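You operate a simulated robot arm through the tools that you are given. There is no shell and no other tool. Be economical: measure what you need, move in short steps, check, and stop when the job is done.

Carry out the task below with a simulated two-armed robot. There is one attempt and no reset: what you move stays moved.

TASK
Start the cooling water and bring the red float into the green band.
Fine: close the yellow valve lever and open the red one before the blue one.
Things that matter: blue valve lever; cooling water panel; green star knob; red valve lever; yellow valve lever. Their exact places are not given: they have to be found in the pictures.

It is judged by the outcome, as a careful person would: the job done as asked, and still so three seconds after it is handed in. It fails if anything else is knocked over, pushed out of place, dropped, spilled or broken.

THE ROBOT
Two 7-joint arms with two-finger grippers on one trunk, on a base that drives. Base frame: it is fixed to the floor where the robot stands at the start and does not move with it; the origin is under the middle of the robot, x ahead of it, y to its left, z up. Lengths are in mm, angles in degrees, forces in N, time in s.
The left shoulder is at the start at [65, 161, 1028], the right one opposite. With the tool pointing down near the work surface each hand reaches from about 100 to 720 mm from the robot's upright axis, wherever it stands, measured 20 degrees to its own side. Places, roughly: blue valve lever [500, 100, 800]; cooling water panel [600, 0, 700]; green star knob [500, -100, 600]; red valve lever [500, 100, 700]; yellow valve lever [500, 0, 600]. Payload 2.45 kg a hand.
Tool frame (each hand has its own): the origin (TCP) lies between the finger pads and is the grasp point; the fingertips stand 26 mm ahead of it; z points along the fingers, y is the line along which they close. The gripper opens to 96 mm. The gripper's body begins 69 mm behind the TCP.
Orientation is told as [roll, pitch, yaw] about the base's x, y, z axes, in that order, counted from this pose: with the fingers straight down and closing along the base's y, the tool's x points along the base's -x, its y along +y and its z along -z.

THE INTERFACE
- The arms move only by the tool nudge_tool. It takes "left_rows", "right_rows" or both (then of equal length, played together; a hand with none holds still); each is a list of rows, each an object of numbers (a shift or turn left out is 0, a gripper value left out holds the last): "x", "y", "z": the shift along the tool's x, y, z in mm; "rx", "ry", "rz": the turn, a rotation vector about the tool's x, y, z in degrees. In form: [{"x": .., "y": .., "z": .., "rx": .., "ry": .., "rz": ..}, ...]. A call has 1 to 8 rows; each row is the pose to reach, as a shift and turn from the pose commanded when the call began, along the tool's axes at that moment. "left_jaw" and "right_jaw" are, for a hand that has rows, the finger opening in mm, from 0 to 96, set as the call begins (left out, the last holds). Each row takes 0.2 s and may step no farther than 50 mm and 8.6 degrees from the row before; otherwise, or with a gripper value out of range, the whole call is refused. A pose out of reach is approached as far as the arm can. The call stops where the force on the tool passes 40 N (or 10 N more than at its start, if that is more) or the arm is blocked; 0.2 s more then pass. The fingers move at their own pace and stop on an object; they squeeze with about 32 N. The grip force told is the motor's: it shows also when the fingers shut on nothing. Time passes only in rows, and 0.2 s behind the last, so rows that repeat a pose let the fingers close. The reply holds the time, the measured pose of the TCP, the force on the tool along the base axes, the opening and the grip force, in the units named above and with some noise, with the torque about the TCP (base axes, N m) and any sound that the robot's microphone picked up, and new pictures: "show" is both (left out), scene, wrist or none (wrist: the cameras of the hands that moved).
- Cameras (640 x 400 px; columns grow to the right, rows downward): "scene" is now at [172.3, -6.8, 1483.6]; the picture's right is [-0.09, -1.00, 0.00], its down [-0.88, 0.08, -0.47] and it looks along [0.47, -0.04, -0.88] (base axes); focal length 293 px, centre (320, 200). "left" rides on the left gripper at [81, -3, -98] in its tool frame; the picture's right is [0.04, 1.00, 0.00], its down [-0.73, 0.03, -0.68] and it looks along [-0.68, 0.03, 0.73] (tool axes); focal length 256 px, centre (320, 200). "right" rides on the right gripper at [82, 3, -98] in its tool frame; the picture's right is [-0.04, 1.00, 0.00], its down [-0.73, -0.03, -0.68] and it looks along [-0.68, -0.03, 0.73] (tool axes); focal length 256 px, centre (320, 200).
- slide_trunk(by): slides the trunk up (or, below 0, down) by that many mm; the arms and the scene camera ride with it, the base frame stays. It gives what a move gives, with no picture.
- roll_base(legs): drives the robot by 1 to 6 legs, each [ahead, left, turn to the left] in mm, mm and degrees, along the robot's own axes; the way and the turn of a leg run together, so that a leg with both is an arc; at most 1500 mm and 180 degrees a leg. The arms and the cameras ride along, it lands a little off, and it stops where it bumps. It gives what a move gives, and a new picture of the scene camera.
- aim_head(pan, tilt): turns the head with the scene camera to pan (to the left, within 120 degrees either way) and tilt (down, from -29 to 69), counted from straight ahead of the robot. It gives what a move gives, and a new picture of the scene camera.
- measure_at(camera, pixels): there is no depth. For up to 12 entries [column, row, z] of the newest picture of that camera ("zoom" is the newest enlarged one), the place [x, y] in the base frame at which the ray of that pixel passes the height z, good to about 3 mm. No time passes.
- zoom(camera, box): a new picture of the part [left, top, right, bottom] of that camera's present view, enlarged. No time passes.
- job_done(): hands the job in; it is judged then, once.

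Work in short steps. Measure before you move; look again where a grasp or a placing could have gone wrong, and mend it. You have 80 turns and 260 pictures in all, those below and enlarged ones among them. Open the grippers and draw the arms clear of the work before you hand the job in, unless the task says otherwise; then end with one line.

The tools are called after "Call:" as name(argument=value, ...) on one line, values as JSON. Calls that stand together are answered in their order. nudge_tool: Moves the arms, as the interface text tells. Its arguments: {"type":"object","properties":{"left_rows":{"type":"array","items":{"type":"object","properties":{"x":{"type":"number"},"y":{"type":"number"},"z":{"type":"number"},"rx":{"type":"number"},"ry":{"type":"number"},"rz":{"type":"number"}}}},"left_jaw":{"type":"number"},"right_rows":{"type":"array","items":{"type":"object","properties":{"x":{"type":"number"},"y":{"type":"number"},"z":{"type":"number"},"rx":{"type":"number"},"ry":{"type":"number"},"rz":{"type":"number"}}}},"right_jaw":{"type":"number"},"show":{"type":"string","enum":["both","scene","wrist","none"]}},"required":[]} The other tools are called the same way: slide_trunk (by) slides the trunk up or down; roll_base (legs) drives the base; aim_head (pan, tilt) turns the head that bears the scene camera; measure_at (camera, pixels) gives the place at which the rays of pixels pass given heights; zoom (camera, box) takes an enlarged picture of a part of a camera's view; job_done () hands the job in.

At the start:

```text
time: 0.0
left_eef_pos: [484.4, 194.2, 1074.0]
left_tcp_rot: [0.0, 0.1, 0.1]
left_contact_force: [0.3, 0.5, -0.7]
left_wrist_torque: [0.02, -0.01, 0.01]
left_grip_width: 96.2
left_grasp_force: 0.0
right_eef_pos: [537.5, -283.8, 1049.3]
right_tcp_rot: [0.0, 0.1, 0.0]
right_contact_force: [1.1, -0.3, -0.1]
right_wrist_torque: [0.0, 0.01, -0.03]
right_grip_width: 96.1
right_grasp_force: 0.2
trunk travel left (down, up): [-200.0, 367.0]
robot x, y, heading: [-0.2, 2.0, 0.2]
head pan, tilt: [-5.4, 61.7]
```

scene: 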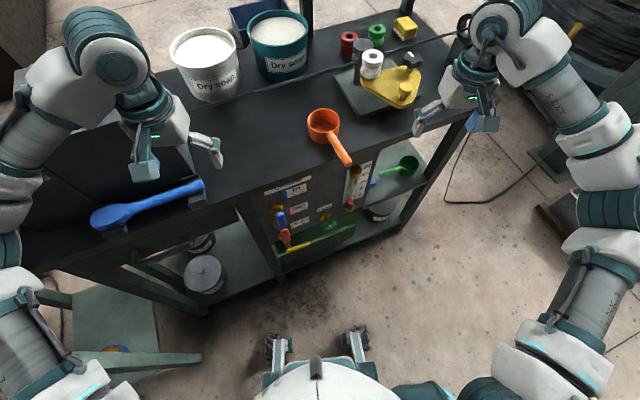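
right: 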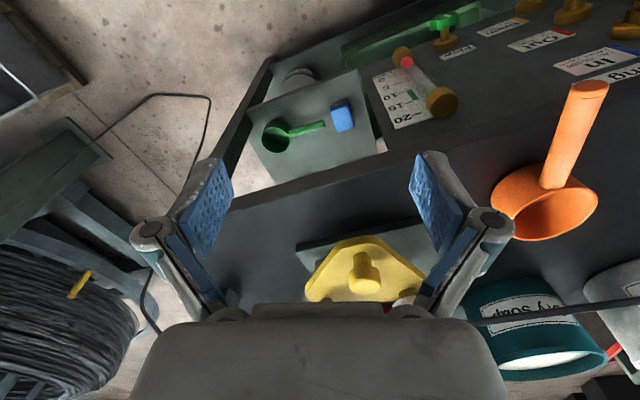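
left: 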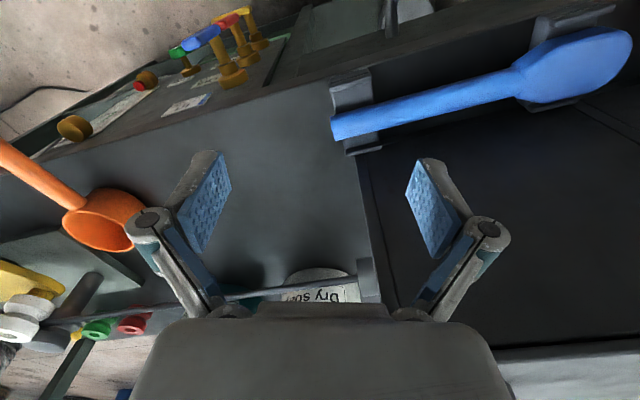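

The panel is on the front of the bench around pixel (310,215). I enlarge it first.

Call:
zoom(camera="scene", box=[240, 150, 400, 270])

Call:
zoom(camera="left", box=[40, 0, 300, 160])

```text
3.33 times, centred on (320, 210) of scene
```

zoom: 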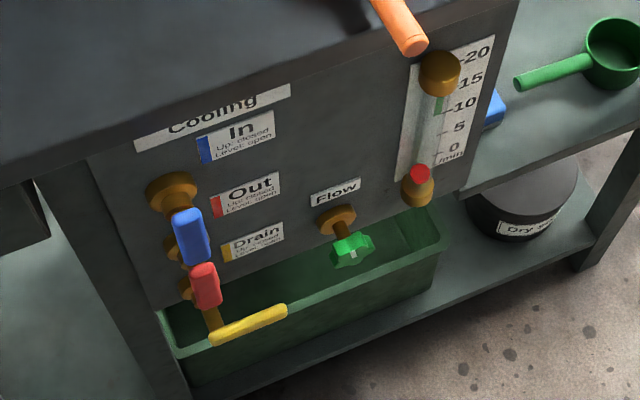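

```text
2.46 times, centred on (170, 80) of left
```

zoom: 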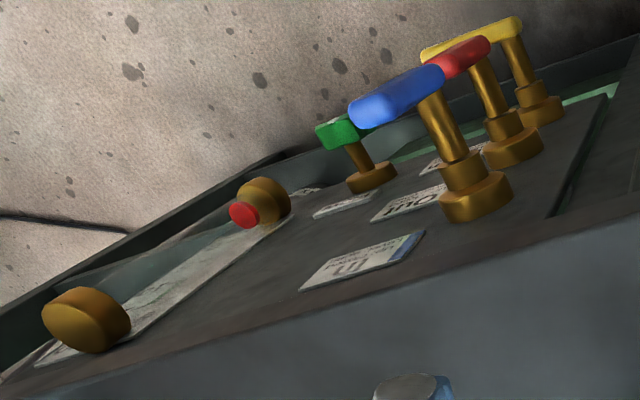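

Yellow is level (open), blue and red are up (closed). I back away to get room for turning the hands forward, and to get a flatter view of the panel.

Call:
roll_base(legs=[[-350, 0, 0]])

Call:
aim_head(pan=0, tilt=42)

```text
time: 2.3
left_eef_pos: [128.3, 194.1, 1075.2]
left_tcp_rot: [0.0, -0.2, 0.2]
left_contact_force: [0.0, 0.0, -0.2]
left_wrist_torque: [0.0, -0.01, 0.0]
left_grip_width: 96.1
left_grasp_force: 0.0
right_eef_pos: [181.6, -282.8, 1052.3]
right_tcp_rot: [0.0, -0.1, 0.1]
right_contact_force: [0.1, 0.5, 0.2]
right_wrist_torque: [-0.03, -0.02, 0.01]
right_grip_width: 96.1
right_grasp_force: 0.1
trunk travel left (down, up): [-200.0, 367.0]
robot x, y, heading: [-352.1, -2.7, 0.2]
head pan, tilt: [-5.4, 61.7]
```

scene: 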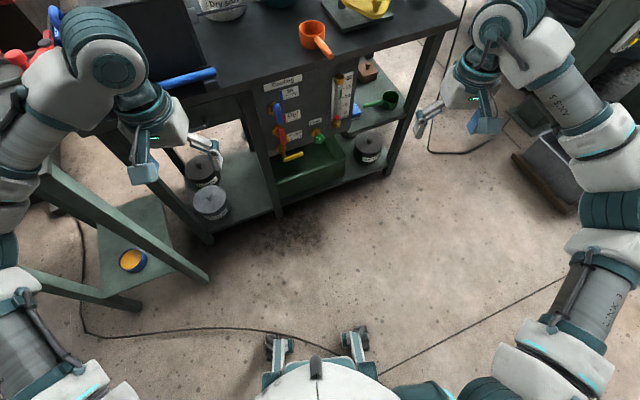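

```text
time: 3.1
left_eef_pos: [123.2, 194.6, 1076.9]
left_tcp_rot: [0.0, -0.4, 0.1]
left_contact_force: [0.8, -0.2, 0.0]
left_wrist_torque: [0.01, -0.01, 0.02]
left_grip_width: 96.0
left_grasp_force: 0.0
right_eef_pos: [178.4, -283.7, 1055.8]
right_tcp_rot: [0.0, -0.4, 0.1]
right_contact_force: [0.2, -0.1, 1.3]
right_wrist_torque: [-0.05, 0.01, 0.03]
right_grip_width: 96.0
right_grasp_force: 0.1
trunk travel left (down, up): [-200.0, 367.0]
robot x, y, heading: [-353.2, 2.0, 0.1]
head pan, tilt: [0.0, 42.0]
```

scene: 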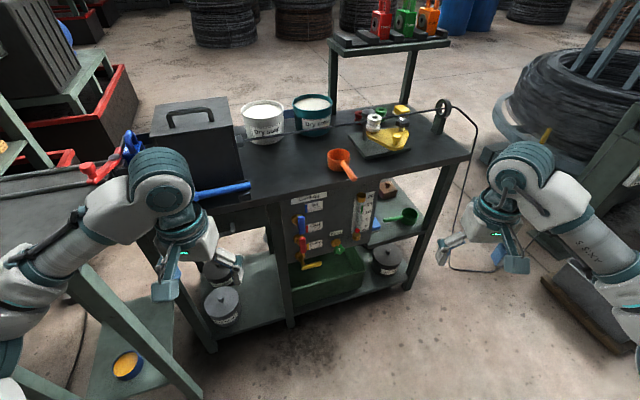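

Now a clearer frontal view of the panel; I enlarge it.

Call:
zoom(camera="scene", box=[270, 165, 430, 285])

```text
3.33 times, centred on (350, 225) of scene
```

zoom: 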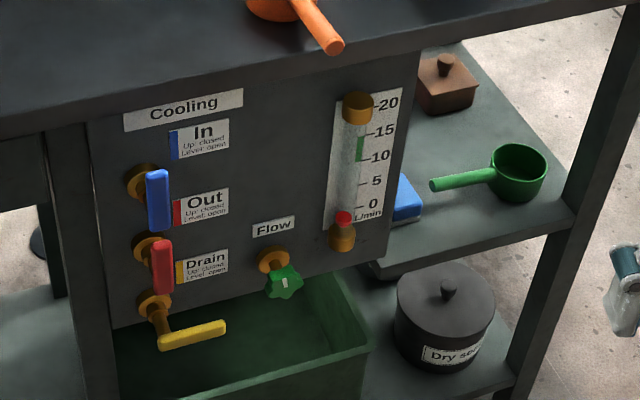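

I take rays for the key points in this enlarged view, at two heights, to combine with the first view.

Call:
measure_at(camera="zoom", pixels=[[157, 172, 600], [157, 172, 800], [165, 228, 800], [162, 242, 800], [166, 292, 600], [166, 292, 800], [162, 343, 600], [162, 343, 800], [224, 324, 800], [224, 324, 600], [285, 283, 600], [285, 283, 800]])

Call:
measure_at(camera="zoom", pixels=[[145, 180, 600], [145, 180, 800], [150, 248, 600], [150, 248, 800], [155, 303, 600], [155, 303, 800], [270, 258, 600], [270, 258, 800], [358, 105, 600], [358, 105, 800], [342, 235, 600], [342, 235, 800]])

```text
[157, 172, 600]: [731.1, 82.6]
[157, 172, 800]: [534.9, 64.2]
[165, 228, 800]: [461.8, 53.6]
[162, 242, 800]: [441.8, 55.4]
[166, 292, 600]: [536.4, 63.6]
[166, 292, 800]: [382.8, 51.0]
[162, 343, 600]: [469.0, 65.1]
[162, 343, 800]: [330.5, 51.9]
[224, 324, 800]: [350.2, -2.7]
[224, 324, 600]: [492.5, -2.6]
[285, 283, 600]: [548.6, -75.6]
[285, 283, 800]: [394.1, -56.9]
```

```text
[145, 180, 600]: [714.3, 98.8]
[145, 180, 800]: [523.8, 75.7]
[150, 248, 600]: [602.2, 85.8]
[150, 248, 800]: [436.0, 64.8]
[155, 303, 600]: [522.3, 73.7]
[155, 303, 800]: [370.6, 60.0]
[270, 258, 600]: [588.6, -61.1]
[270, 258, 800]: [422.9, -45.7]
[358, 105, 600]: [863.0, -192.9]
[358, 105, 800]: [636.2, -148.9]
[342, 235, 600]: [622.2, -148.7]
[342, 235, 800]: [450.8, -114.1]
```

Triangulating: yellow lever spans about (472,68,595)–(492,-1,600), red z≈685–752, blue z≈795–857 near x≈475,y≈65; knob ≈(545,-75,605); panel turned about 16°. I check the trough corner, and begin to tilt the left hand forward.

Call:
measure_at(camera="zoom", pixels=[[368, 348, 400], [368, 348, 500], [368, 348, 600], [342, 218, 600], [342, 218, 700], [360, 145, 700], [360, 145, 800], [340, 48, 800], [340, 48, 900], [118, 118, 800], [118, 118, 900]])

Call:
nudge_tool(left_rows=[{"ry": -8.5}, {"ry": -17}, {"ry": -25.5}, {"ry": -34}, {"ry": -42.5}, {"ry": -51}, {"ry": -59.5}, {"ry": -68}], left_jaw=0, show="scene")

```text
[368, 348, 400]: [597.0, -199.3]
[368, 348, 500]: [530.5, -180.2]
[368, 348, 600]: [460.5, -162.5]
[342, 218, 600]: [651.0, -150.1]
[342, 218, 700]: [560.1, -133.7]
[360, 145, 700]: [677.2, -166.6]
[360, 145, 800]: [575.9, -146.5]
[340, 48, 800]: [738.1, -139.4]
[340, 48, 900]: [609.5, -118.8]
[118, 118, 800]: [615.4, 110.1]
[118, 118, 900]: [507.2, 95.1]
```

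```text
time: 4.9
left_eef_pos: [128.4, 194.5, 1080.5]
left_tcp_rot: [-0.2, -68.4, 0.4]
left_contact_force: [-0.6, 0.2, -0.3]
left_wrist_torque: [-0.01, 0.01, -0.03]
left_grip_width: 0.0
left_grasp_force: 28.7
left hand out of reach, approached as far as the arm can: row 8
right_eef_pos: [177.8, -282.7, 1054.9]
right_tcp_rot: [0.1, -0.5, 0.0]
right_contact_force: [-0.4, 0.1, 0.1]
right_wrist_torque: [-0.02, 0.0, -0.02]
right_grip_width: 96.0
right_grasp_force: 0.1
trunk travel left (down, up): [-200.0, 367.0]
robot x, y, heading: [-353.3, 4.6, 0.1]
head pan, tilt: [0.0, 42.0]
```

scene: 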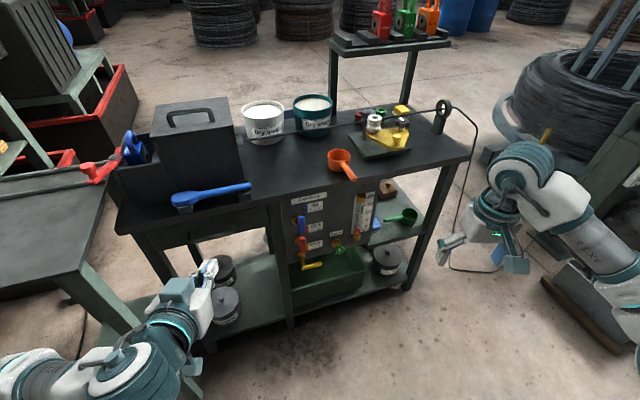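

Trough rim is low (z≈230), so no hazard. I lower and extend the left hand ahead while finishing the tilt.

Call:
nudge_tool(left_rows=[{"x": 25, "z": 36}, {"x": 50, "z": 72}, {"x": 75, "z": 108, "ry": -4}, {"x": 100, "z": 144, "ry": -8}, {"x": 125, "z": 180, "ry": -12}, {"x": 150, "z": 216, "ry": -16}, {"x": 175, "z": 252, "ry": -20}, {"x": 200, "z": 290, "ry": -22}])

```text
time: 6.7
left_eef_pos: [323.8, 194.5, 786.0]
left_tcp_rot: [157.4, -89.7, -157.0]
left_contact_force: [-0.3, -1.2, 0.0]
left_wrist_torque: [0.0, 0.02, 0.02]
left_grip_width: 0.2
left_grasp_force: 28.8
right_eef_pos: [178.5, -284.2, 1053.0]
right_tcp_rot: [0.1, -0.4, 0.1]
right_contact_force: [0.1, 0.1, -1.4]
right_wrist_torque: [-0.01, 0.02, -0.01]
right_grip_width: 96.0
right_grasp_force: 0.1
trunk travel left (down, up): [-200.0, 367.0]
robot x, y, heading: [-350.3, -2.2, 0.1]
head pan, tilt: [0.0, 42.0]
```

scene: 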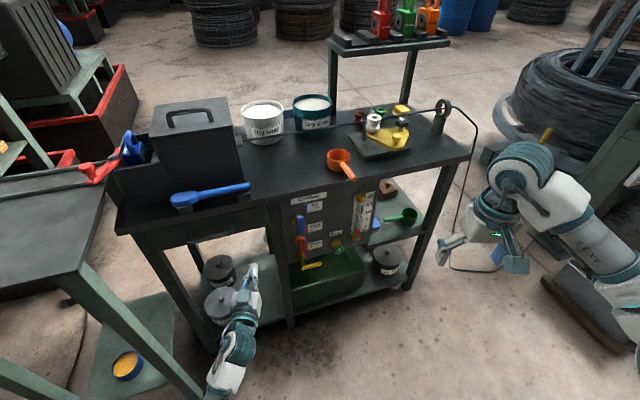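
left: 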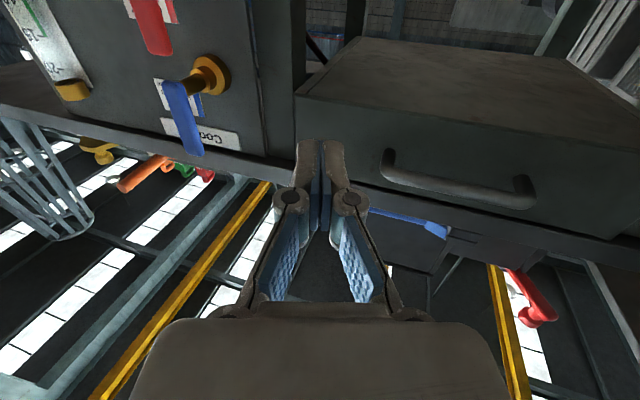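

The left hand now points ahead. I swing it down to about (330,40,560) and yaw it 16° to face the panel squarely.

Call:
nudge_tool(left_rows=[{"x": 38, "y": -25}, {"x": 76, "y": -51}, {"x": 113, "y": -77, "rx": -4}, {"x": 151, "y": -103, "rx": -8}, {"x": 189, "y": -128, "rx": -12}, {"x": 226, "y": -154, "rx": -16}])

```text
time: 8.1
left_eef_pos: [320.0, 43.7, 569.6]
left_tcp_rot: [-164.7, -89.4, -179.0]
left_contact_force: [1.5, 0.2, 1.4]
left_wrist_torque: [-0.06, 0.12, 0.03]
left_grip_width: 0.1
left_grasp_force: 28.5
left hand out of reach, approached as far as the arm can: row 3, 6
right_eef_pos: [176.8, -286.2, 1053.7]
right_tcp_rot: [0.2, -0.4, 0.2]
right_contact_force: [-0.6, 0.1, 0.3]
right_wrist_torque: [0.04, -0.01, 0.02]
right_grip_width: 95.9
right_grasp_force: 0.0
trunk travel left (down, up): [-200.0, 367.0]
robot x, y, heading: [-348.4, -0.0, 0.1]
head pan, tilt: [0.0, 42.0]
```

scene: 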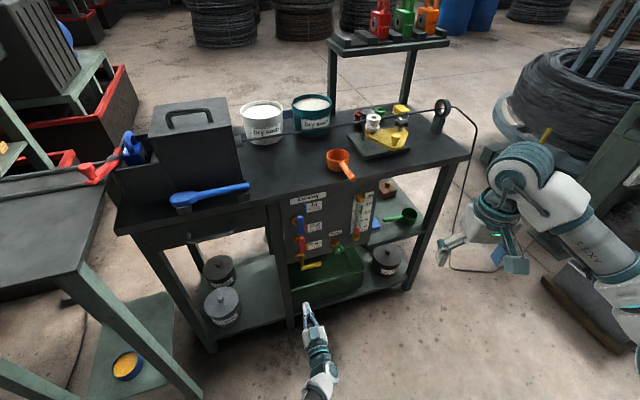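
left: 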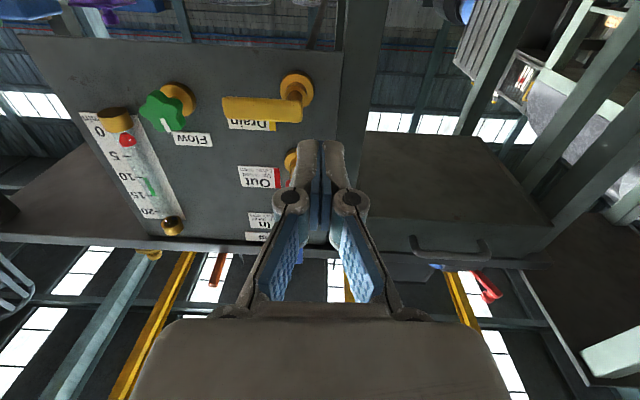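

The camera sees yellow level at (265,108), and the knob at (160,110). The arm is near its limit, so I lower the trunk 150 and drive 110 ahead, with the hand staying below and short of the levers.

Call:
slide_trunk(by=-150)

Call:
roll_base(legs=[[110, 0, 0]])

```text
time: 9.9
left_eef_pos: [317.5, 45.2, 420.8]
left_tcp_rot: [-165.3, -89.4, -178.5]
left_contact_force: [-0.1, -0.5, 1.3]
left_wrist_torque: [-0.01, 0.04, 0.01]
left_grip_width: 0.1
left_grasp_force: 28.7
right_eef_pos: [176.8, -284.7, 905.1]
right_tcp_rot: [0.0, -0.6, 0.1]
right_contact_force: [-0.4, 1.4, 0.9]
right_wrist_torque: [0.01, -0.01, 0.05]
right_grip_width: 95.9
right_grasp_force: 0.1
trunk travel left (down, up): [-50.0, 517.0]
robot x, y, heading: [-352.5, -3.5, 0.4]
head pan, tilt: [0.0, 42.0]
```

```text
time: 11.1
left_eef_pos: [428.8, 46.4, 419.1]
left_tcp_rot: [-163.4, -89.7, 179.5]
left_contact_force: [0.2, -0.2, 0.1]
left_wrist_torque: [0.04, -0.01, 0.0]
left_grip_width: 0.0
left_grasp_force: 28.8
right_eef_pos: [290.0, -284.0, 904.2]
right_tcp_rot: [0.0, -0.3, 0.1]
right_contact_force: [0.2, 0.0, -0.1]
right_wrist_torque: [0.01, 0.01, 0.0]
right_grip_width: 96.1
right_grasp_force: 0.0
trunk travel left (down, up): [-50.0, 517.0]
robot x, y, heading: [-238.4, -4.5, -0.0]
head pan, tilt: [0.0, 42.0]
```

scene: 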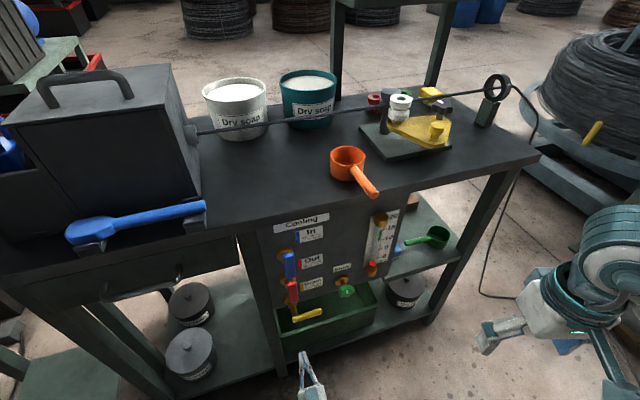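

I enlarge the panel from this third viewpoint to refine the lever positions.

Call:
zoom(camera="scene", box=[250, 200, 410, 320])

Call:
zoom(camera="left", box=[50, 0, 370, 200])

```text
3.33 times, centred on (330, 260) of scene
```

zoom: 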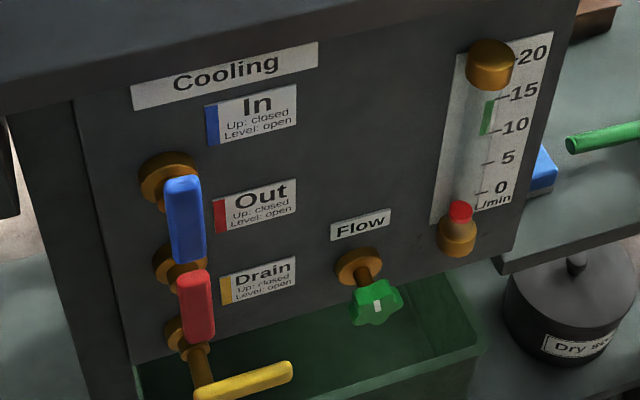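

```text
2.00 times, centred on (210, 100) of left
```

zoom: 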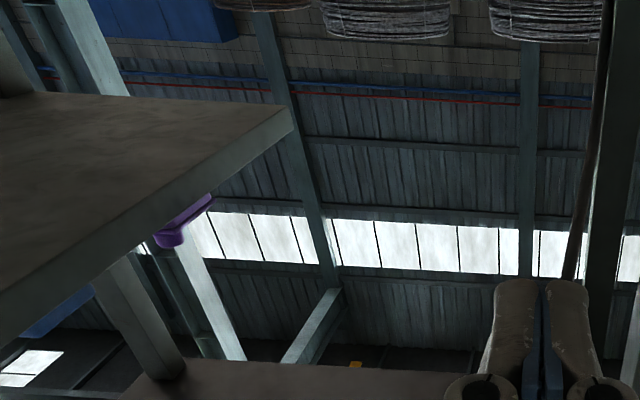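

Yellow lies at (200–290, 370–390), red (195,305), blue (183,215), star (376,303) in this enlargement; I measure those at their estimated heights.

Call:
measure_at(camera="zoom", pixels=[[290, 368, 600], [198, 390, 595], [205, 338, 685], [185, 274, 752], [195, 258, 795], [175, 180, 857], [376, 303, 605], [360, 267, 605], [460, 212, 660], [490, 66, 830], [170, 175, 790], [185, 335, 595]])

Call:
measure_at(camera="zoom", pixels=[[290, 368, 500], [198, 390, 500], [205, 338, 600], [185, 274, 700], [195, 258, 700], [175, 180, 800], [376, 303, 700], [360, 267, 700], [460, 212, 600], [490, 66, 800], [170, 175, 700], [185, 335, 700]])

```text
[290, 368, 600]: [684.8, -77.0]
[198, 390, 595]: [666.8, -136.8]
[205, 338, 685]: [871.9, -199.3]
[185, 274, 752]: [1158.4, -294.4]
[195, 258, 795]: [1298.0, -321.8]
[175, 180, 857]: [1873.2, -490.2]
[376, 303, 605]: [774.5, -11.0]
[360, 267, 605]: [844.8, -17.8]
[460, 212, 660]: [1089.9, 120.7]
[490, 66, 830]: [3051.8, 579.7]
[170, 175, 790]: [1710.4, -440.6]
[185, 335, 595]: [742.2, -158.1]
```

```text
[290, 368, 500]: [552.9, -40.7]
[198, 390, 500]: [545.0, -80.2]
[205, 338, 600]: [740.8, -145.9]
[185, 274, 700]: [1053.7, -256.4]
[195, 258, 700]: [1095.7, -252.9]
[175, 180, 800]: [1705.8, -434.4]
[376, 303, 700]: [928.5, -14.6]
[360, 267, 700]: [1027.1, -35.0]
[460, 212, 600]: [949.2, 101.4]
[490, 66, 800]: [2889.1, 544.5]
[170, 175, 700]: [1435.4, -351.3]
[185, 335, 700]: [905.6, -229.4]
```

Those came from the left zoom (the newest one); I retake the scene zoom alone.

Call:
zoom(camera="scene", box=[250, 200, 410, 320])

Call:
measure_at(camera="zoom", pixels=[[290, 368, 600], [198, 390, 595], [205, 338, 685], [185, 274, 752], [195, 258, 795], [175, 180, 857], [376, 303, 605], [360, 267, 605], [460, 212, 660], [490, 66, 830], [170, 175, 790], [185, 335, 595]])

Call:
measure_at(camera="zoom", pixels=[[290, 368, 500], [198, 390, 500], [205, 338, 600], [185, 274, 700], [195, 258, 700], [175, 180, 800], [376, 303, 700], [360, 267, 700], [460, 212, 600], [490, 66, 800], [170, 175, 700], [185, 335, 700]])

```text
3.33 times, centred on (330, 260) of scene
```

zoom: 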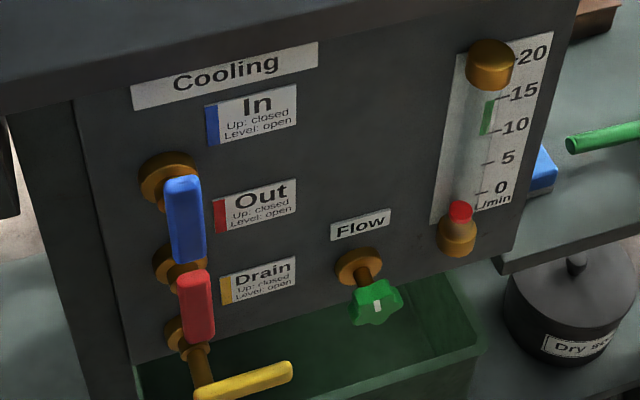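

```text
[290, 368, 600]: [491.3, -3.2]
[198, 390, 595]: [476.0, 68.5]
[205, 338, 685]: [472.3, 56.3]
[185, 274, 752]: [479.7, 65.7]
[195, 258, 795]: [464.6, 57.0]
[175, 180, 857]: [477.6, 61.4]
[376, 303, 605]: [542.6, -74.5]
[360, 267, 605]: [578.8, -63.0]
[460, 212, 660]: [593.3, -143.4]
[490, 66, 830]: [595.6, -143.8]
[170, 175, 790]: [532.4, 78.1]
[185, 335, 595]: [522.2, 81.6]
```

```text
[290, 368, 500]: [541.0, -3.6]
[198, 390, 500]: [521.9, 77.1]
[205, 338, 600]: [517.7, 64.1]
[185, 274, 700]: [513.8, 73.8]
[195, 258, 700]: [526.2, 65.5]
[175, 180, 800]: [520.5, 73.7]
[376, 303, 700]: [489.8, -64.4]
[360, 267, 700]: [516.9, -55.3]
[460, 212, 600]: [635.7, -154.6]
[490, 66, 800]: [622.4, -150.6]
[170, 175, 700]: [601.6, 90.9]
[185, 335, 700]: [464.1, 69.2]
```

All three views agree: pivots ≈(473,65) at z≈600/700/800, lever length ≈70, panel yaw ≈16°. I bring the closed left fingers just under the yellow lever's free half, at (472,13,560).

Call:
nudge_tool(left_rows=[{"x": -40, "y": -15}, {"x": -80, "y": -30}, {"x": -115, "y": -44, "z": 0}, {"x": -141, "y": -44, "z": 15}, {"x": -141, "y": -44, "z": 32}, {"x": -141, "y": -44, "z": 32}])

Call:
zoom(camera="scene", box=[250, 220, 410, 340])

```text
time: 12.5
left_eef_pos: [467.7, 13.2, 565.3]
left_tcp_rot: [-147.3, -89.4, 163.2]
left_contact_force: [0.3, 0.6, -0.9]
left_wrist_torque: [0.02, 0.0, 0.02]
left_grip_width: 0.1
left_grasp_force: 28.7
right_eef_pos: [284.7, -283.7, 907.8]
right_tcp_rot: [-0.1, -0.8, 0.0]
right_contact_force: [-0.1, 0.0, -0.2]
right_wrist_torque: [0.01, -0.05, 0.03]
right_grip_width: 96.0
right_grasp_force: 0.1
trunk travel left (down, up): [-50.0, 517.0]
robot x, y, heading: [-240.9, -6.4, -0.1]
head pan, tilt: [0.0, 42.0]
```

scene: 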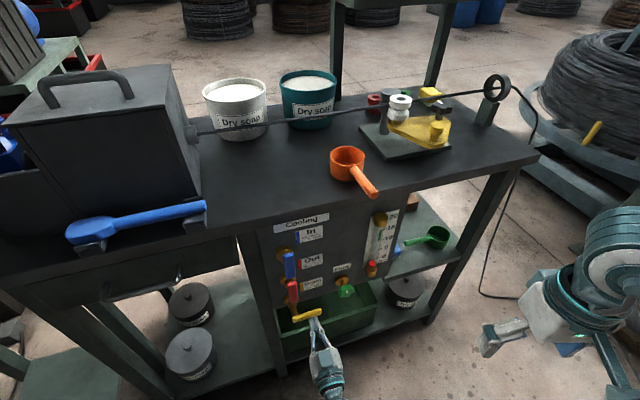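
left: 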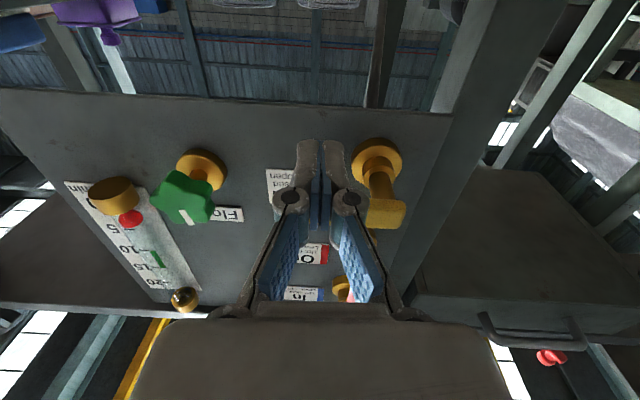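

```text
3.33 times, centred on (330, 280) of scene
```

zoom: 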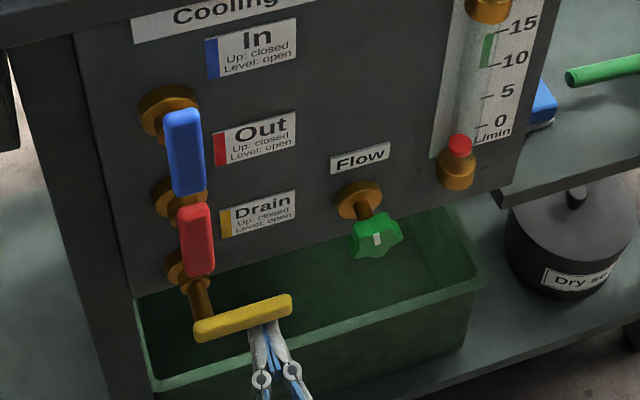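

The fingertips are under the yellow lever (270,330 in the zoom), just past its plane. I push the lever up along its arc, going 5 mm deeper.

Call:
nudge_tool(left_rows=[{"x": 0, "z": 5}, {"x": -15, "z": 5}, {"x": -28, "y": -3, "z": 5}, {"x": -42, "y": -3, "z": 5}, {"x": -55, "y": 0, "z": 5}, {"x": -67, "y": 7, "z": 5}, {"x": -76, "y": 17, "z": 5}, {"x": -83, "y": 30, "z": 5}])

Call:
zoom(camera="scene", box=[250, 220, 410, 340])

```text
time: 14.3
left_eef_pos: [461.8, 33.0, 652.4]
left_tcp_rot: [-158.4, -88.9, 173.5]
left_contact_force: [9.1, -11.9, -4.2]
left_wrist_torque: [0.05, 0.2, -0.18]
left_grip_width: 0.0
left_grasp_force: 28.6
right_eef_pos: [277.0, -285.1, 912.8]
right_tcp_rot: [-0.1, -1.2, -0.1]
right_contact_force: [-0.2, 0.3, 0.0]
right_wrist_torque: [0.0, -0.08, 0.0]
right_grip_width: 96.2
right_grasp_force: 0.0
trunk travel left (down, up): [-50.0, 517.0]
robot x, y, heading: [-237.8, 1.2, -0.2]
head pan, tilt: [0.0, 42.0]
stopped in row 8 (left hand): the force on the tool passed its limit at 41 N (the readings are from after the stop); the commanded pose is now the measured one
```

scene: 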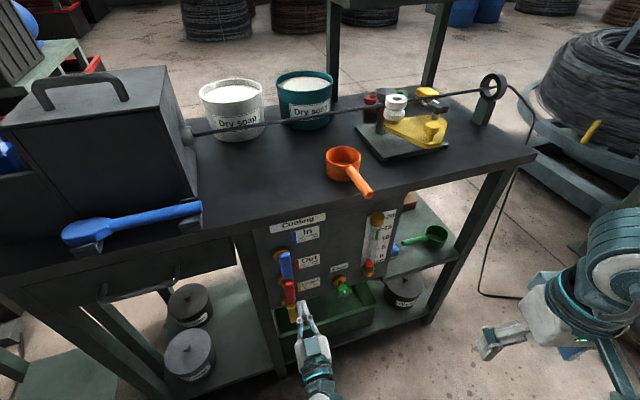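
left: 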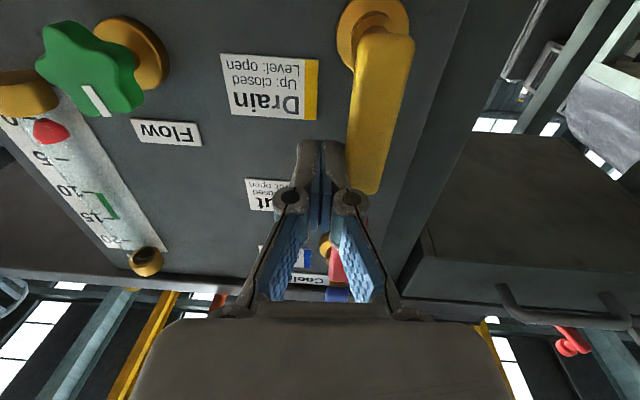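

```text
3.33 times, centred on (330, 280) of scene
```

zoom: 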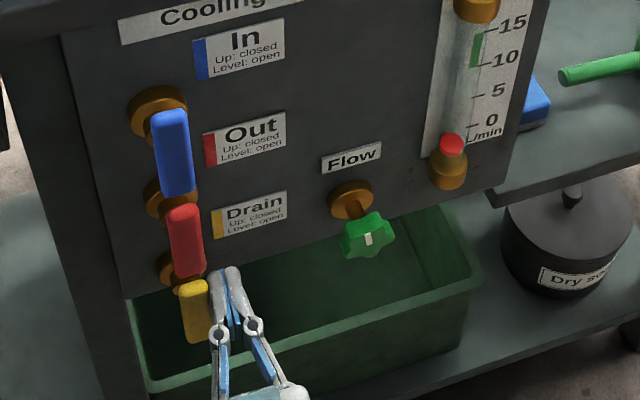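

Yellow is up against its stop. I withdraw and go round to the left side of the red lever's upper part.

Call:
nudge_tool(left_rows=[{"y": -3, "z": -15}, {"y": -3, "z": -60}, {"x": -30, "y": 25, "z": -60}, {"x": -60, "y": 55, "z": -60}, {"x": -93, "y": 59, "z": -60}, {"x": -93, "y": 59, "z": -60}])

Call:
zoom(camera="scene", box=[250, 220, 410, 340])

```text
time: 15.7
left_eef_pos: [384.8, 76.6, 739.7]
left_tcp_rot: [-135.0, -89.1, 150.2]
left_contact_force: [-0.2, -0.1, -0.3]
left_wrist_torque: [-0.03, -0.01, -0.02]
left_grip_width: 0.0
left_grasp_force: 28.2
right_eef_pos: [280.0, -282.8, 911.7]
right_tcp_rot: [-0.2, -1.1, -0.1]
right_contact_force: [-0.1, -0.6, -0.3]
right_wrist_torque: [0.01, 0.01, -0.02]
right_grip_width: 95.6
right_grasp_force: 0.2
trunk travel left (down, up): [-50.0, 517.0]
robot x, y, heading: [-242.7, -3.3, 0.0]
head pan, tilt: [0.0, 42.0]
```

scene: 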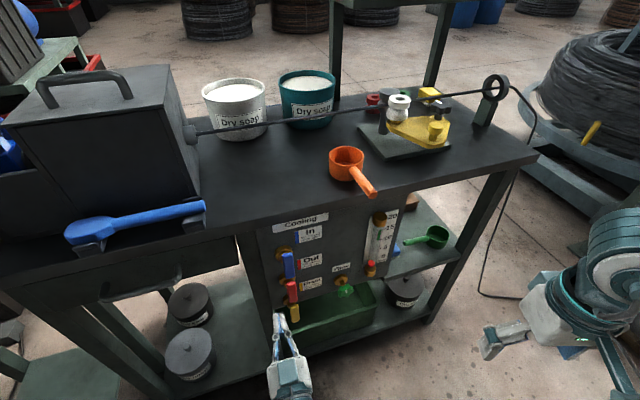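
left: 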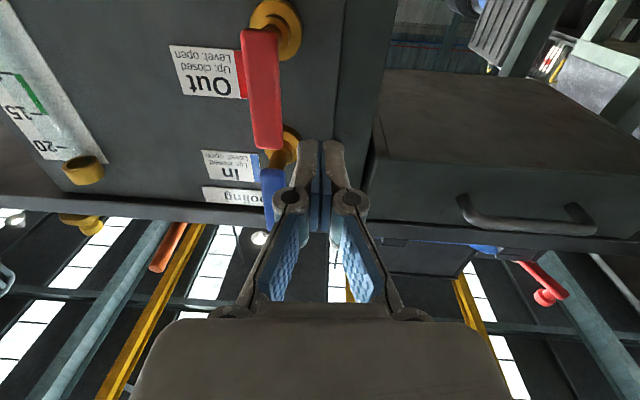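

```text
3.33 times, centred on (330, 280) of scene
```

zoom: 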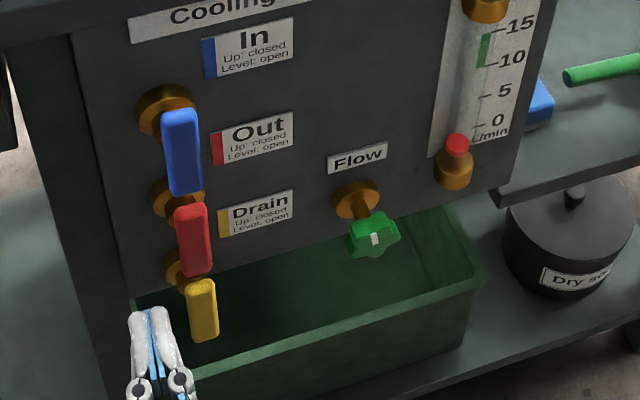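

The fingers are at z≈740 left of the red lever with clear space. I advance 67 mm and then sweep it to the right and down along its arc.

Call:
nudge_tool(left_rows=[{"z": 45}, {"z": 67, "y": -10, "x": -2}, {"y": -28, "x": -6, "z": 67}, {"y": -40, "x": -6, "z": 67}, {"y": -52, "x": -3, "z": 67}, {"y": -62, "x": 2, "z": 67}, {"y": -71, "x": 10, "z": 67}, {"y": -77, "x": 22, "z": 67}])

Call:
zoom(camera="scene", box=[250, 220, 410, 340])

```text
time: 17.5
left_eef_pos: [469.9, 20.1, 723.9]
left_tcp_rot: [-145.1, -88.9, 160.4]
left_contact_force: [1.2, 0.3, 3.7]
left_wrist_torque: [0.03, -0.02, 0.0]
left_grip_width: 0.1
left_grasp_force: 28.7
right_eef_pos: [277.2, -283.1, 911.3]
right_tcp_rot: [-0.1, -1.1, -0.2]
right_contact_force: [-0.6, 0.0, -0.1]
right_wrist_torque: [-0.01, 0.03, 0.01]
right_grip_width: 95.9
right_grasp_force: 0.0
trunk travel left (down, up): [-50.0, 517.0]
robot x, y, heading: [-243.5, -0.0, -0.2]
head pan, tilt: [0.0, 42.0]
```

scene: 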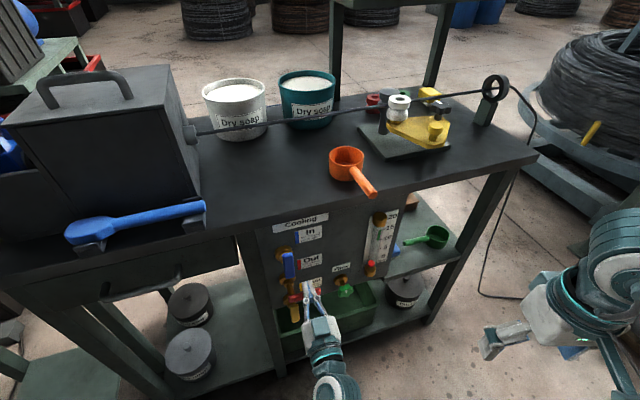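
left: 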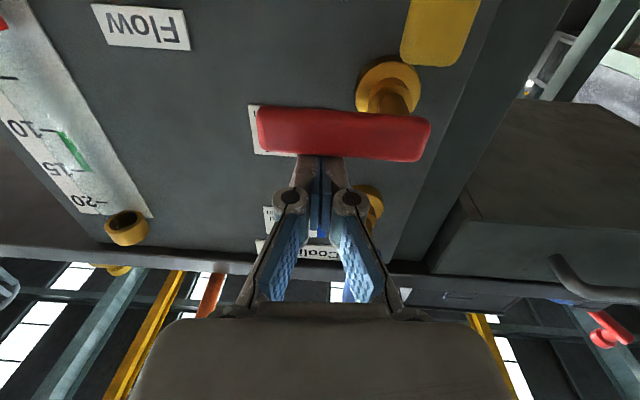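

```text
3.33 times, centred on (330, 280) of scene
```

zoom: 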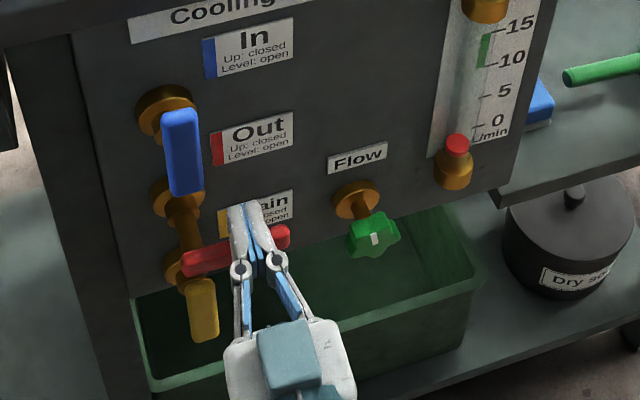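

Red is almost level. I press down a bit more until the stop is felt.

Call:
nudge_tool(left_rows=[{"x": 4}, {"x": 8}, {"x": 12}, {"x": 16}])

```text
time: 18.3
left_eef_pos: [470.6, 21.2, 721.8]
left_tcp_rot: [-153.6, -87.8, 168.6]
left_contact_force: [-4.0, 2.0, 10.0]
left_wrist_torque: [0.09, -0.02, 0.0]
left_grip_width: 0.1
left_grasp_force: 28.4
right_eef_pos: [276.7, -282.2, 912.4]
right_tcp_rot: [-0.3, -1.2, -0.1]
right_contact_force: [0.2, -0.2, -1.0]
right_wrist_torque: [-0.02, -0.01, -0.02]
right_grip_width: 96.1
right_grasp_force: 0.2
trunk travel left (down, up): [-50.0, 517.0]
robot x, y, heading: [-242.4, 2.9, -0.1]
head pan, tilt: [0.0, 42.0]
stopped in row 3 (left hand): the force on the tool passed its limit at 44 N (the readings are from after the stop); the commanded pose is now the measured one
```

scene: 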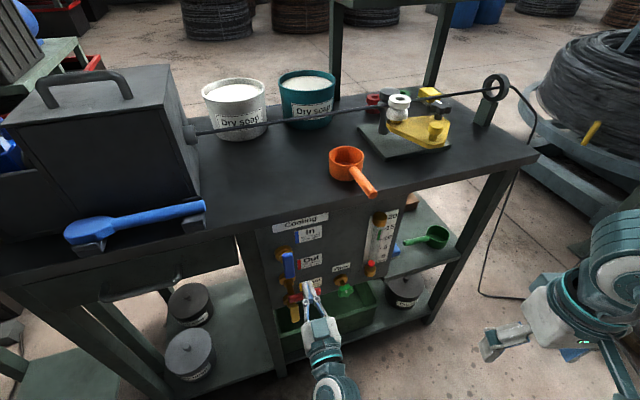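
left: 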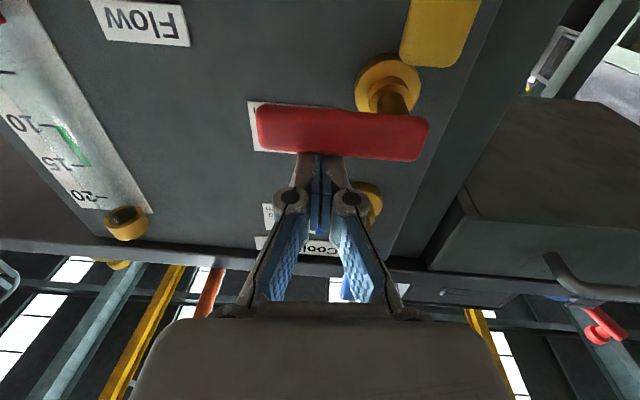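

Red is level at its stop. I withdraw and move to the left of the blue lever's upper part (z≈841).

Call:
nudge_tool(left_rows=[{"x": -4, "z": -20}, {"x": -4, "z": -65}, {"x": -20, "y": 35, "z": -67}, {"x": -55, "y": 65, "z": -67}, {"x": -90, "y": 78, "z": -67}, {"x": -119, "y": 78, "z": -67}, {"x": -119, "y": 78, "z": -67}])

Call:
zoom(camera="scene", box=[250, 220, 410, 340])

```text
time: 19.9
left_eef_pos: [379.8, 79.3, 836.6]
left_tcp_rot: [-153.2, -88.0, 168.2]
left_contact_force: [0.2, 0.0, -0.3]
left_wrist_torque: [0.0, -0.02, 0.02]
left_grip_width: 0.0
left_grasp_force: 28.7
right_eef_pos: [275.8, -281.2, 914.6]
right_tcp_rot: [-0.3, -1.1, 0.0]
right_contact_force: [0.5, -0.6, -0.6]
right_wrist_torque: [-0.01, 0.0, 0.02]
right_grip_width: 95.9
right_grasp_force: 0.1
trunk travel left (down, up): [-50.0, 517.0]
robot x, y, heading: [-240.8, -3.1, -0.1]
head pan, tilt: [0.0, 42.0]
```

scene: 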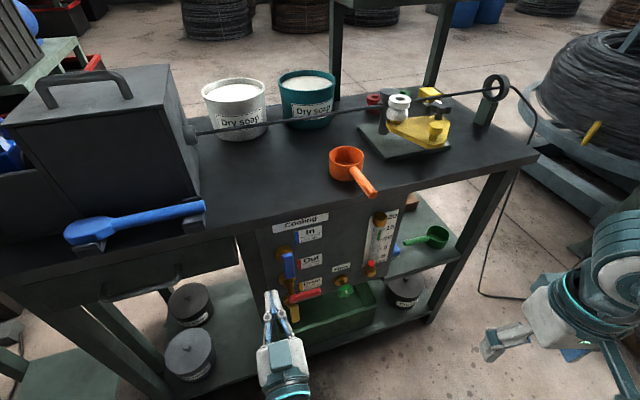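
left: 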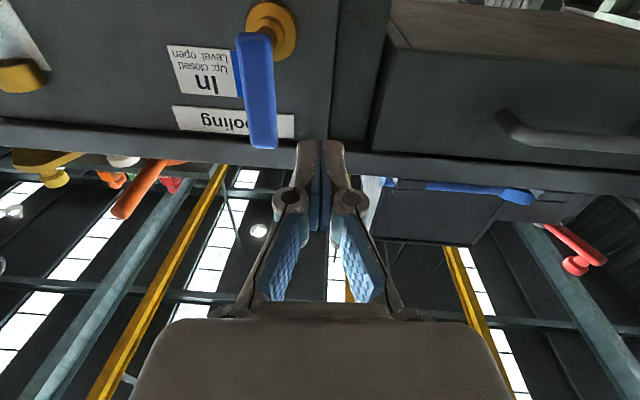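

```text
3.33 times, centred on (330, 280) of scene
```

zoom: 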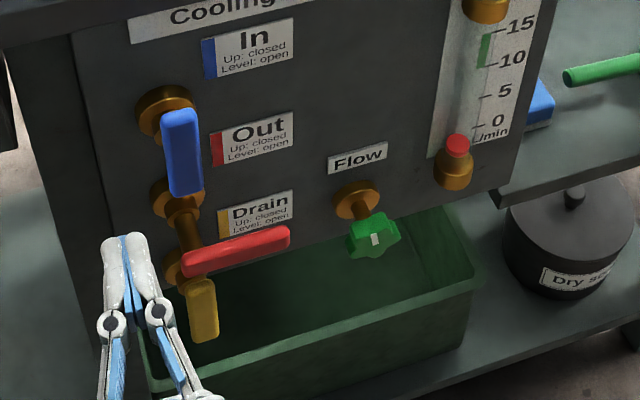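

The fingers are left of the blue lever at z≈837. Same sweep for blue.

Call:
nudge_tool(left_rows=[{"z": 45, "x": -3}, {"z": 71, "y": -14, "x": -5}, {"y": -32, "x": -9, "z": 71}, {"y": -44, "x": -9, "z": 71}, {"y": -56, "x": -6, "z": 71}, {"y": -66, "x": -1, "z": 71}, {"y": -75, "x": 7, "z": 71}, {"y": -81, "x": 18, "z": 71}], show="wrist")

Call:
nudge_tool(left_rows=[{"x": 4}, {"x": 8}, {"x": 12}, {"x": 16}])

Call:
zoom(camera="scene", box=[250, 220, 410, 340])

```text
time: 21.7
left_eef_pos: [472.3, 20.0, 823.4]
left_tcp_rot: [-153.4, -88.0, 168.2]
left_contact_force: [0.8, 0.1, 1.1]
left_wrist_torque: [0.05, -0.02, -0.01]
left_grip_width: 0.2
left_grasp_force: 28.9
right_eef_pos: [275.0, -281.4, 912.9]
right_tcp_rot: [-0.3, -1.2, -0.1]
right_contact_force: [0.3, 0.5, -0.4]
right_wrist_torque: [0.0, 0.04, -0.03]
right_grip_width: 95.9
right_grasp_force: 0.0
trunk travel left (down, up): [-50.0, 517.0]
robot x, y, heading: [-239.9, 3.5, -0.0]
head pan, tilt: [0.0, 42.0]
```

left: 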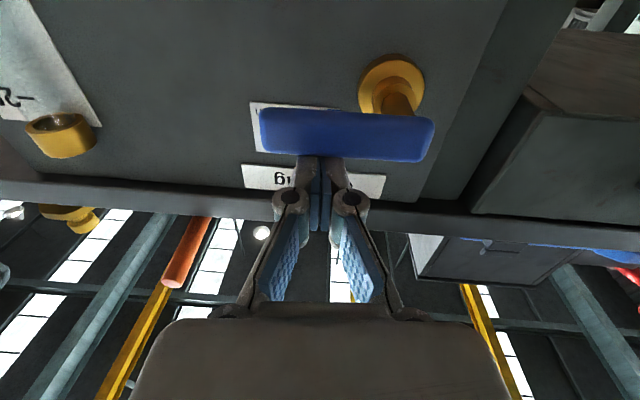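

```text
time: 22.5
left_eef_pos: [468.2, 20.3, 821.8]
left_tcp_rot: [-156.1, -86.6, 171.0]
left_contact_force: [-4.0, -0.2, 8.9]
left_wrist_torque: [0.04, -0.01, 0.01]
left_grip_width: 0.1
left_grasp_force: 28.3
right_eef_pos: [272.5, -279.7, 916.2]
right_tcp_rot: [-0.4, -1.5, 0.0]
right_contact_force: [0.2, -0.3, 0.0]
right_wrist_torque: [-0.01, 0.03, -0.01]
right_grip_width: 96.0
right_grasp_force: 0.1
trunk travel left (down, up): [-50.0, 517.0]
robot x, y, heading: [-241.6, -0.9, -0.2]
head pan, tilt: [0.0, 42.0]
stopped in row 4 (left hand): the force on the tool passed its limit at 44 N (the readings are from after the stop); the commanded pose is now the measured one
```

scene: 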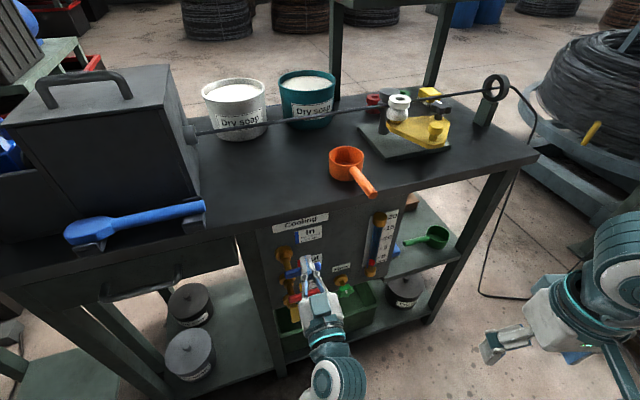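
left: 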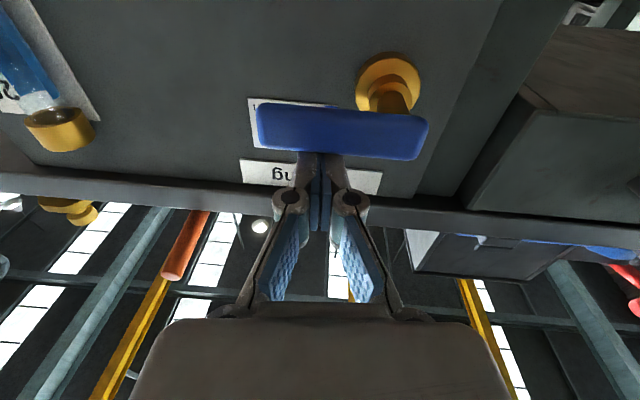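

```text
3.33 times, centred on (330, 280) of scene
```

zoom: 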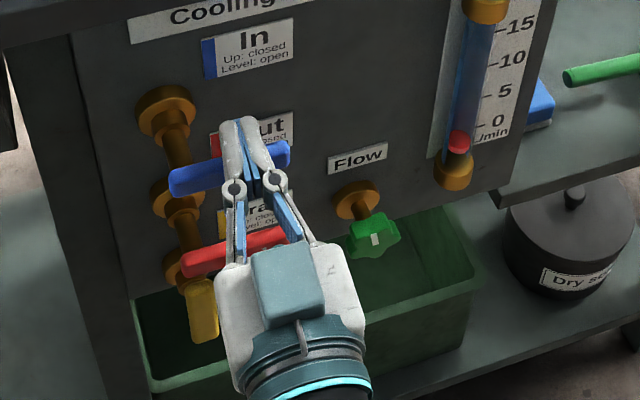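

Water is in the flow tube and the float rests at 0. I withdraw from blue and bring the left hand, opened, in front of the green knob.

Call:
nudge_tool(left_rows=[{"x": -4, "z": -20}, {"x": -4, "z": -66}, {"x": 32, "y": -28, "z": -64, "ry": 3}, {"x": 70, "y": -56, "z": -62, "ry": 3}, {"x": 108, "y": -80, "z": -62, "ry": 3}, {"x": 146, "y": -100, "z": -62, "ry": 3, "rx": -1.5}, {"x": 182, "y": -114, "z": -62, "ry": 3, "rx": -1.5}, {"x": 217, "y": -114, "z": -62, "ry": 3, "rx": -1.5}], show="none")

Call:
nudge_tool(left_rows=[{"z": 0}, {"z": 0}, {"z": 0}], left_jaw=80)

Call:
zoom(camera="scene", box=[250, 220, 410, 340])

```text
time: 24.3
left_eef_pos: [448.2, -108.1, 603.2]
left_tcp_rot: [-83.6, -88.6, 100.1]
left_contact_force: [-0.4, 0.4, -0.1]
left_wrist_torque: [0.0, 0.01, -0.01]
left_grip_width: 0.0
left_grasp_force: 28.5
right_eef_pos: [271.1, -280.6, 916.4]
right_tcp_rot: [-0.4, -1.5, -0.1]
right_contact_force: [0.6, -0.2, 0.8]
right_wrist_torque: [-0.02, 0.0, 0.01]
right_grip_width: 95.7
right_grasp_force: 0.1
trunk travel left (down, up): [-50.0, 517.0]
robot x, y, heading: [-237.0, -1.0, -0.3]
head pan, tilt: [0.0, 42.0]
```

```text
time: 25.1
left_eef_pos: [446.9, -108.0, 603.7]
left_tcp_rot: [-82.9, -88.6, 99.3]
left_contact_force: [1.2, -0.1, -0.3]
left_wrist_torque: [0.01, -0.04, -0.02]
left_grip_width: 79.7
left_grasp_force: 0.1
right_eef_pos: [271.8, -281.1, 916.2]
right_tcp_rot: [-0.4, -1.5, -0.1]
right_contact_force: [0.2, -0.1, -0.3]
right_wrist_torque: [-0.01, 0.0, -0.02]
right_grip_width: 96.0
right_grasp_force: 0.0
trunk travel left (down, up): [-50.0, 517.0]
robot x, y, heading: [-238.9, 0.2, -0.5]
head pan, tilt: [0.0, 42.0]
```

scene: 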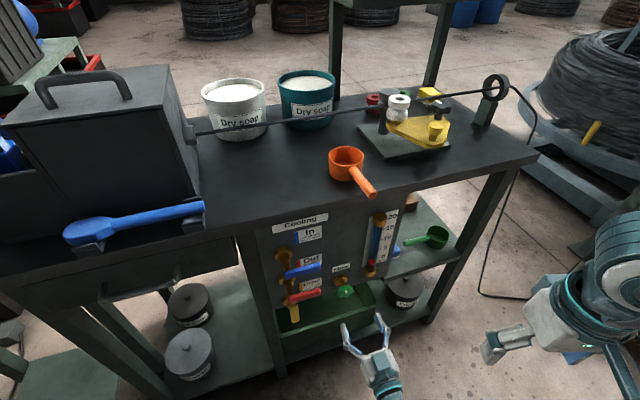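
left: 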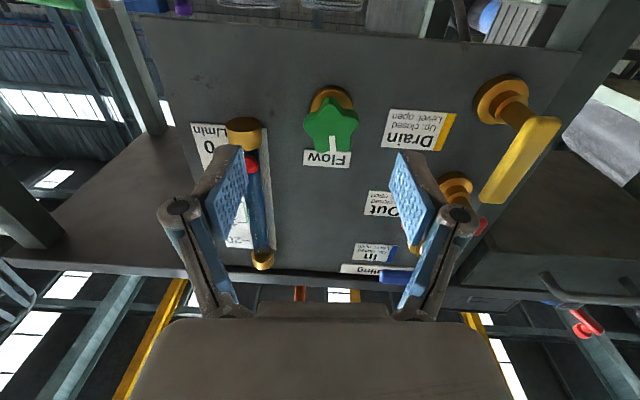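

```text
3.33 times, centred on (330, 280) of scene
```

zoom: 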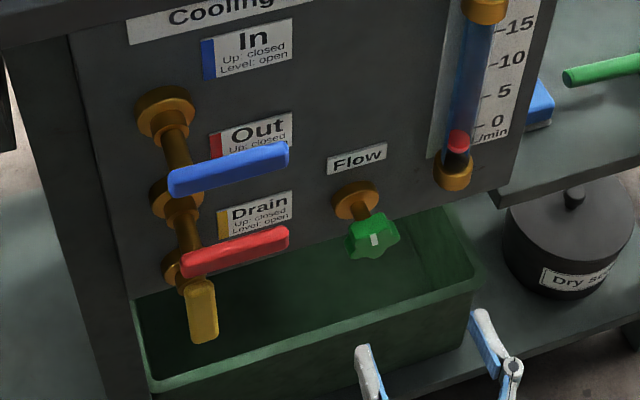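

The knob is at (330,128) in the wrist view: roughly 9 mm to the left and ~12 mm above the tool axis. I close half the distance with that correction and recheck.

Call:
nudge_tool(left_rows=[{"x": -5, "y": 4, "z": 15}, {"x": -10, "y": 8, "z": 35}, {"x": -10, "y": 8, "z": 50}, {"x": -10, "y": 8, "z": 50}], show="wrist")

Call:
zoom(camera="scene", box=[290, 240, 410, 330])

```text
time: 26.1
left_eef_pos: [495.1, -84.8, 612.7]
left_tcp_rot: [-82.9, -88.6, 99.3]
left_contact_force: [-0.4, -0.4, 0.2]
left_wrist_torque: [-0.01, 0.01, -0.01]
left_grip_width: 79.8
left_grasp_force: 0.1
right_eef_pos: [272.4, -280.7, 917.8]
right_tcp_rot: [-0.4, -1.5, -0.1]
right_contact_force: [0.1, 0.5, -1.4]
right_wrist_torque: [-0.01, 0.0, -0.02]
right_grip_width: 95.9
right_grasp_force: 0.1
trunk travel left (down, up): [-50.0, 517.0]
robot x, y, heading: [-239.6, -0.3, -0.0]
head pan, tilt: [0.0, 42.0]
```

left: 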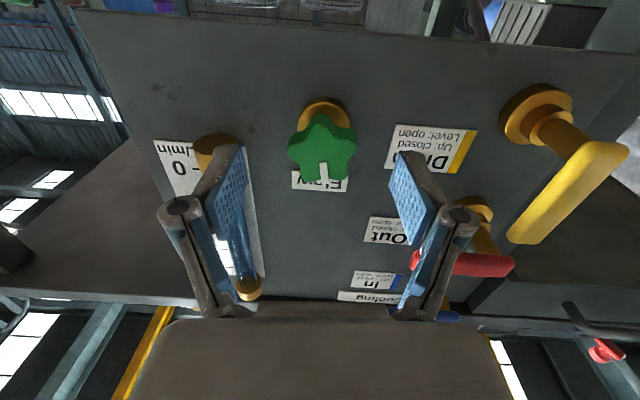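

```text
4.44 times, centred on (350, 285) of scene
```

zoom: 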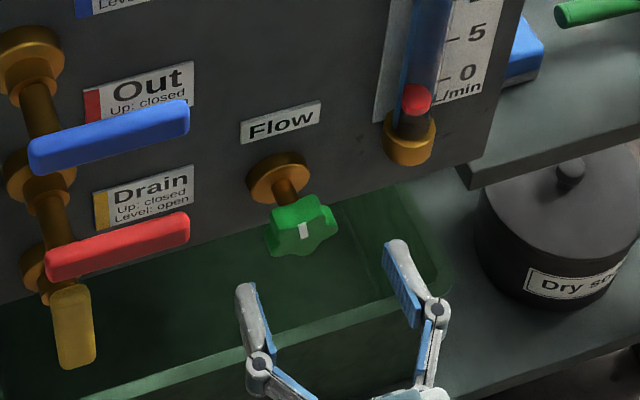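

The knob is now centred at (323,147) in the wrist view. I check its height by comparing rays of both cameras.

Call:
measure_at(camera="left", pixels=[[323, 147, 600], [323, 147, 610], [323, 147, 620], [323, 147, 630]])

Call:
measure_at(camera="zoom", pixels=[[303, 228, 600], [303, 228, 610], [303, 228, 620], [303, 228, 630]])

```text
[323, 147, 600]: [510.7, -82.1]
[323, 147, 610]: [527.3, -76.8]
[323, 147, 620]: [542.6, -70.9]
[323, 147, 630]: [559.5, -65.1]
```

```text
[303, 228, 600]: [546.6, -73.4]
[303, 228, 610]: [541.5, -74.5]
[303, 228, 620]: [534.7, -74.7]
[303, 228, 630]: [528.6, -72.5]
```

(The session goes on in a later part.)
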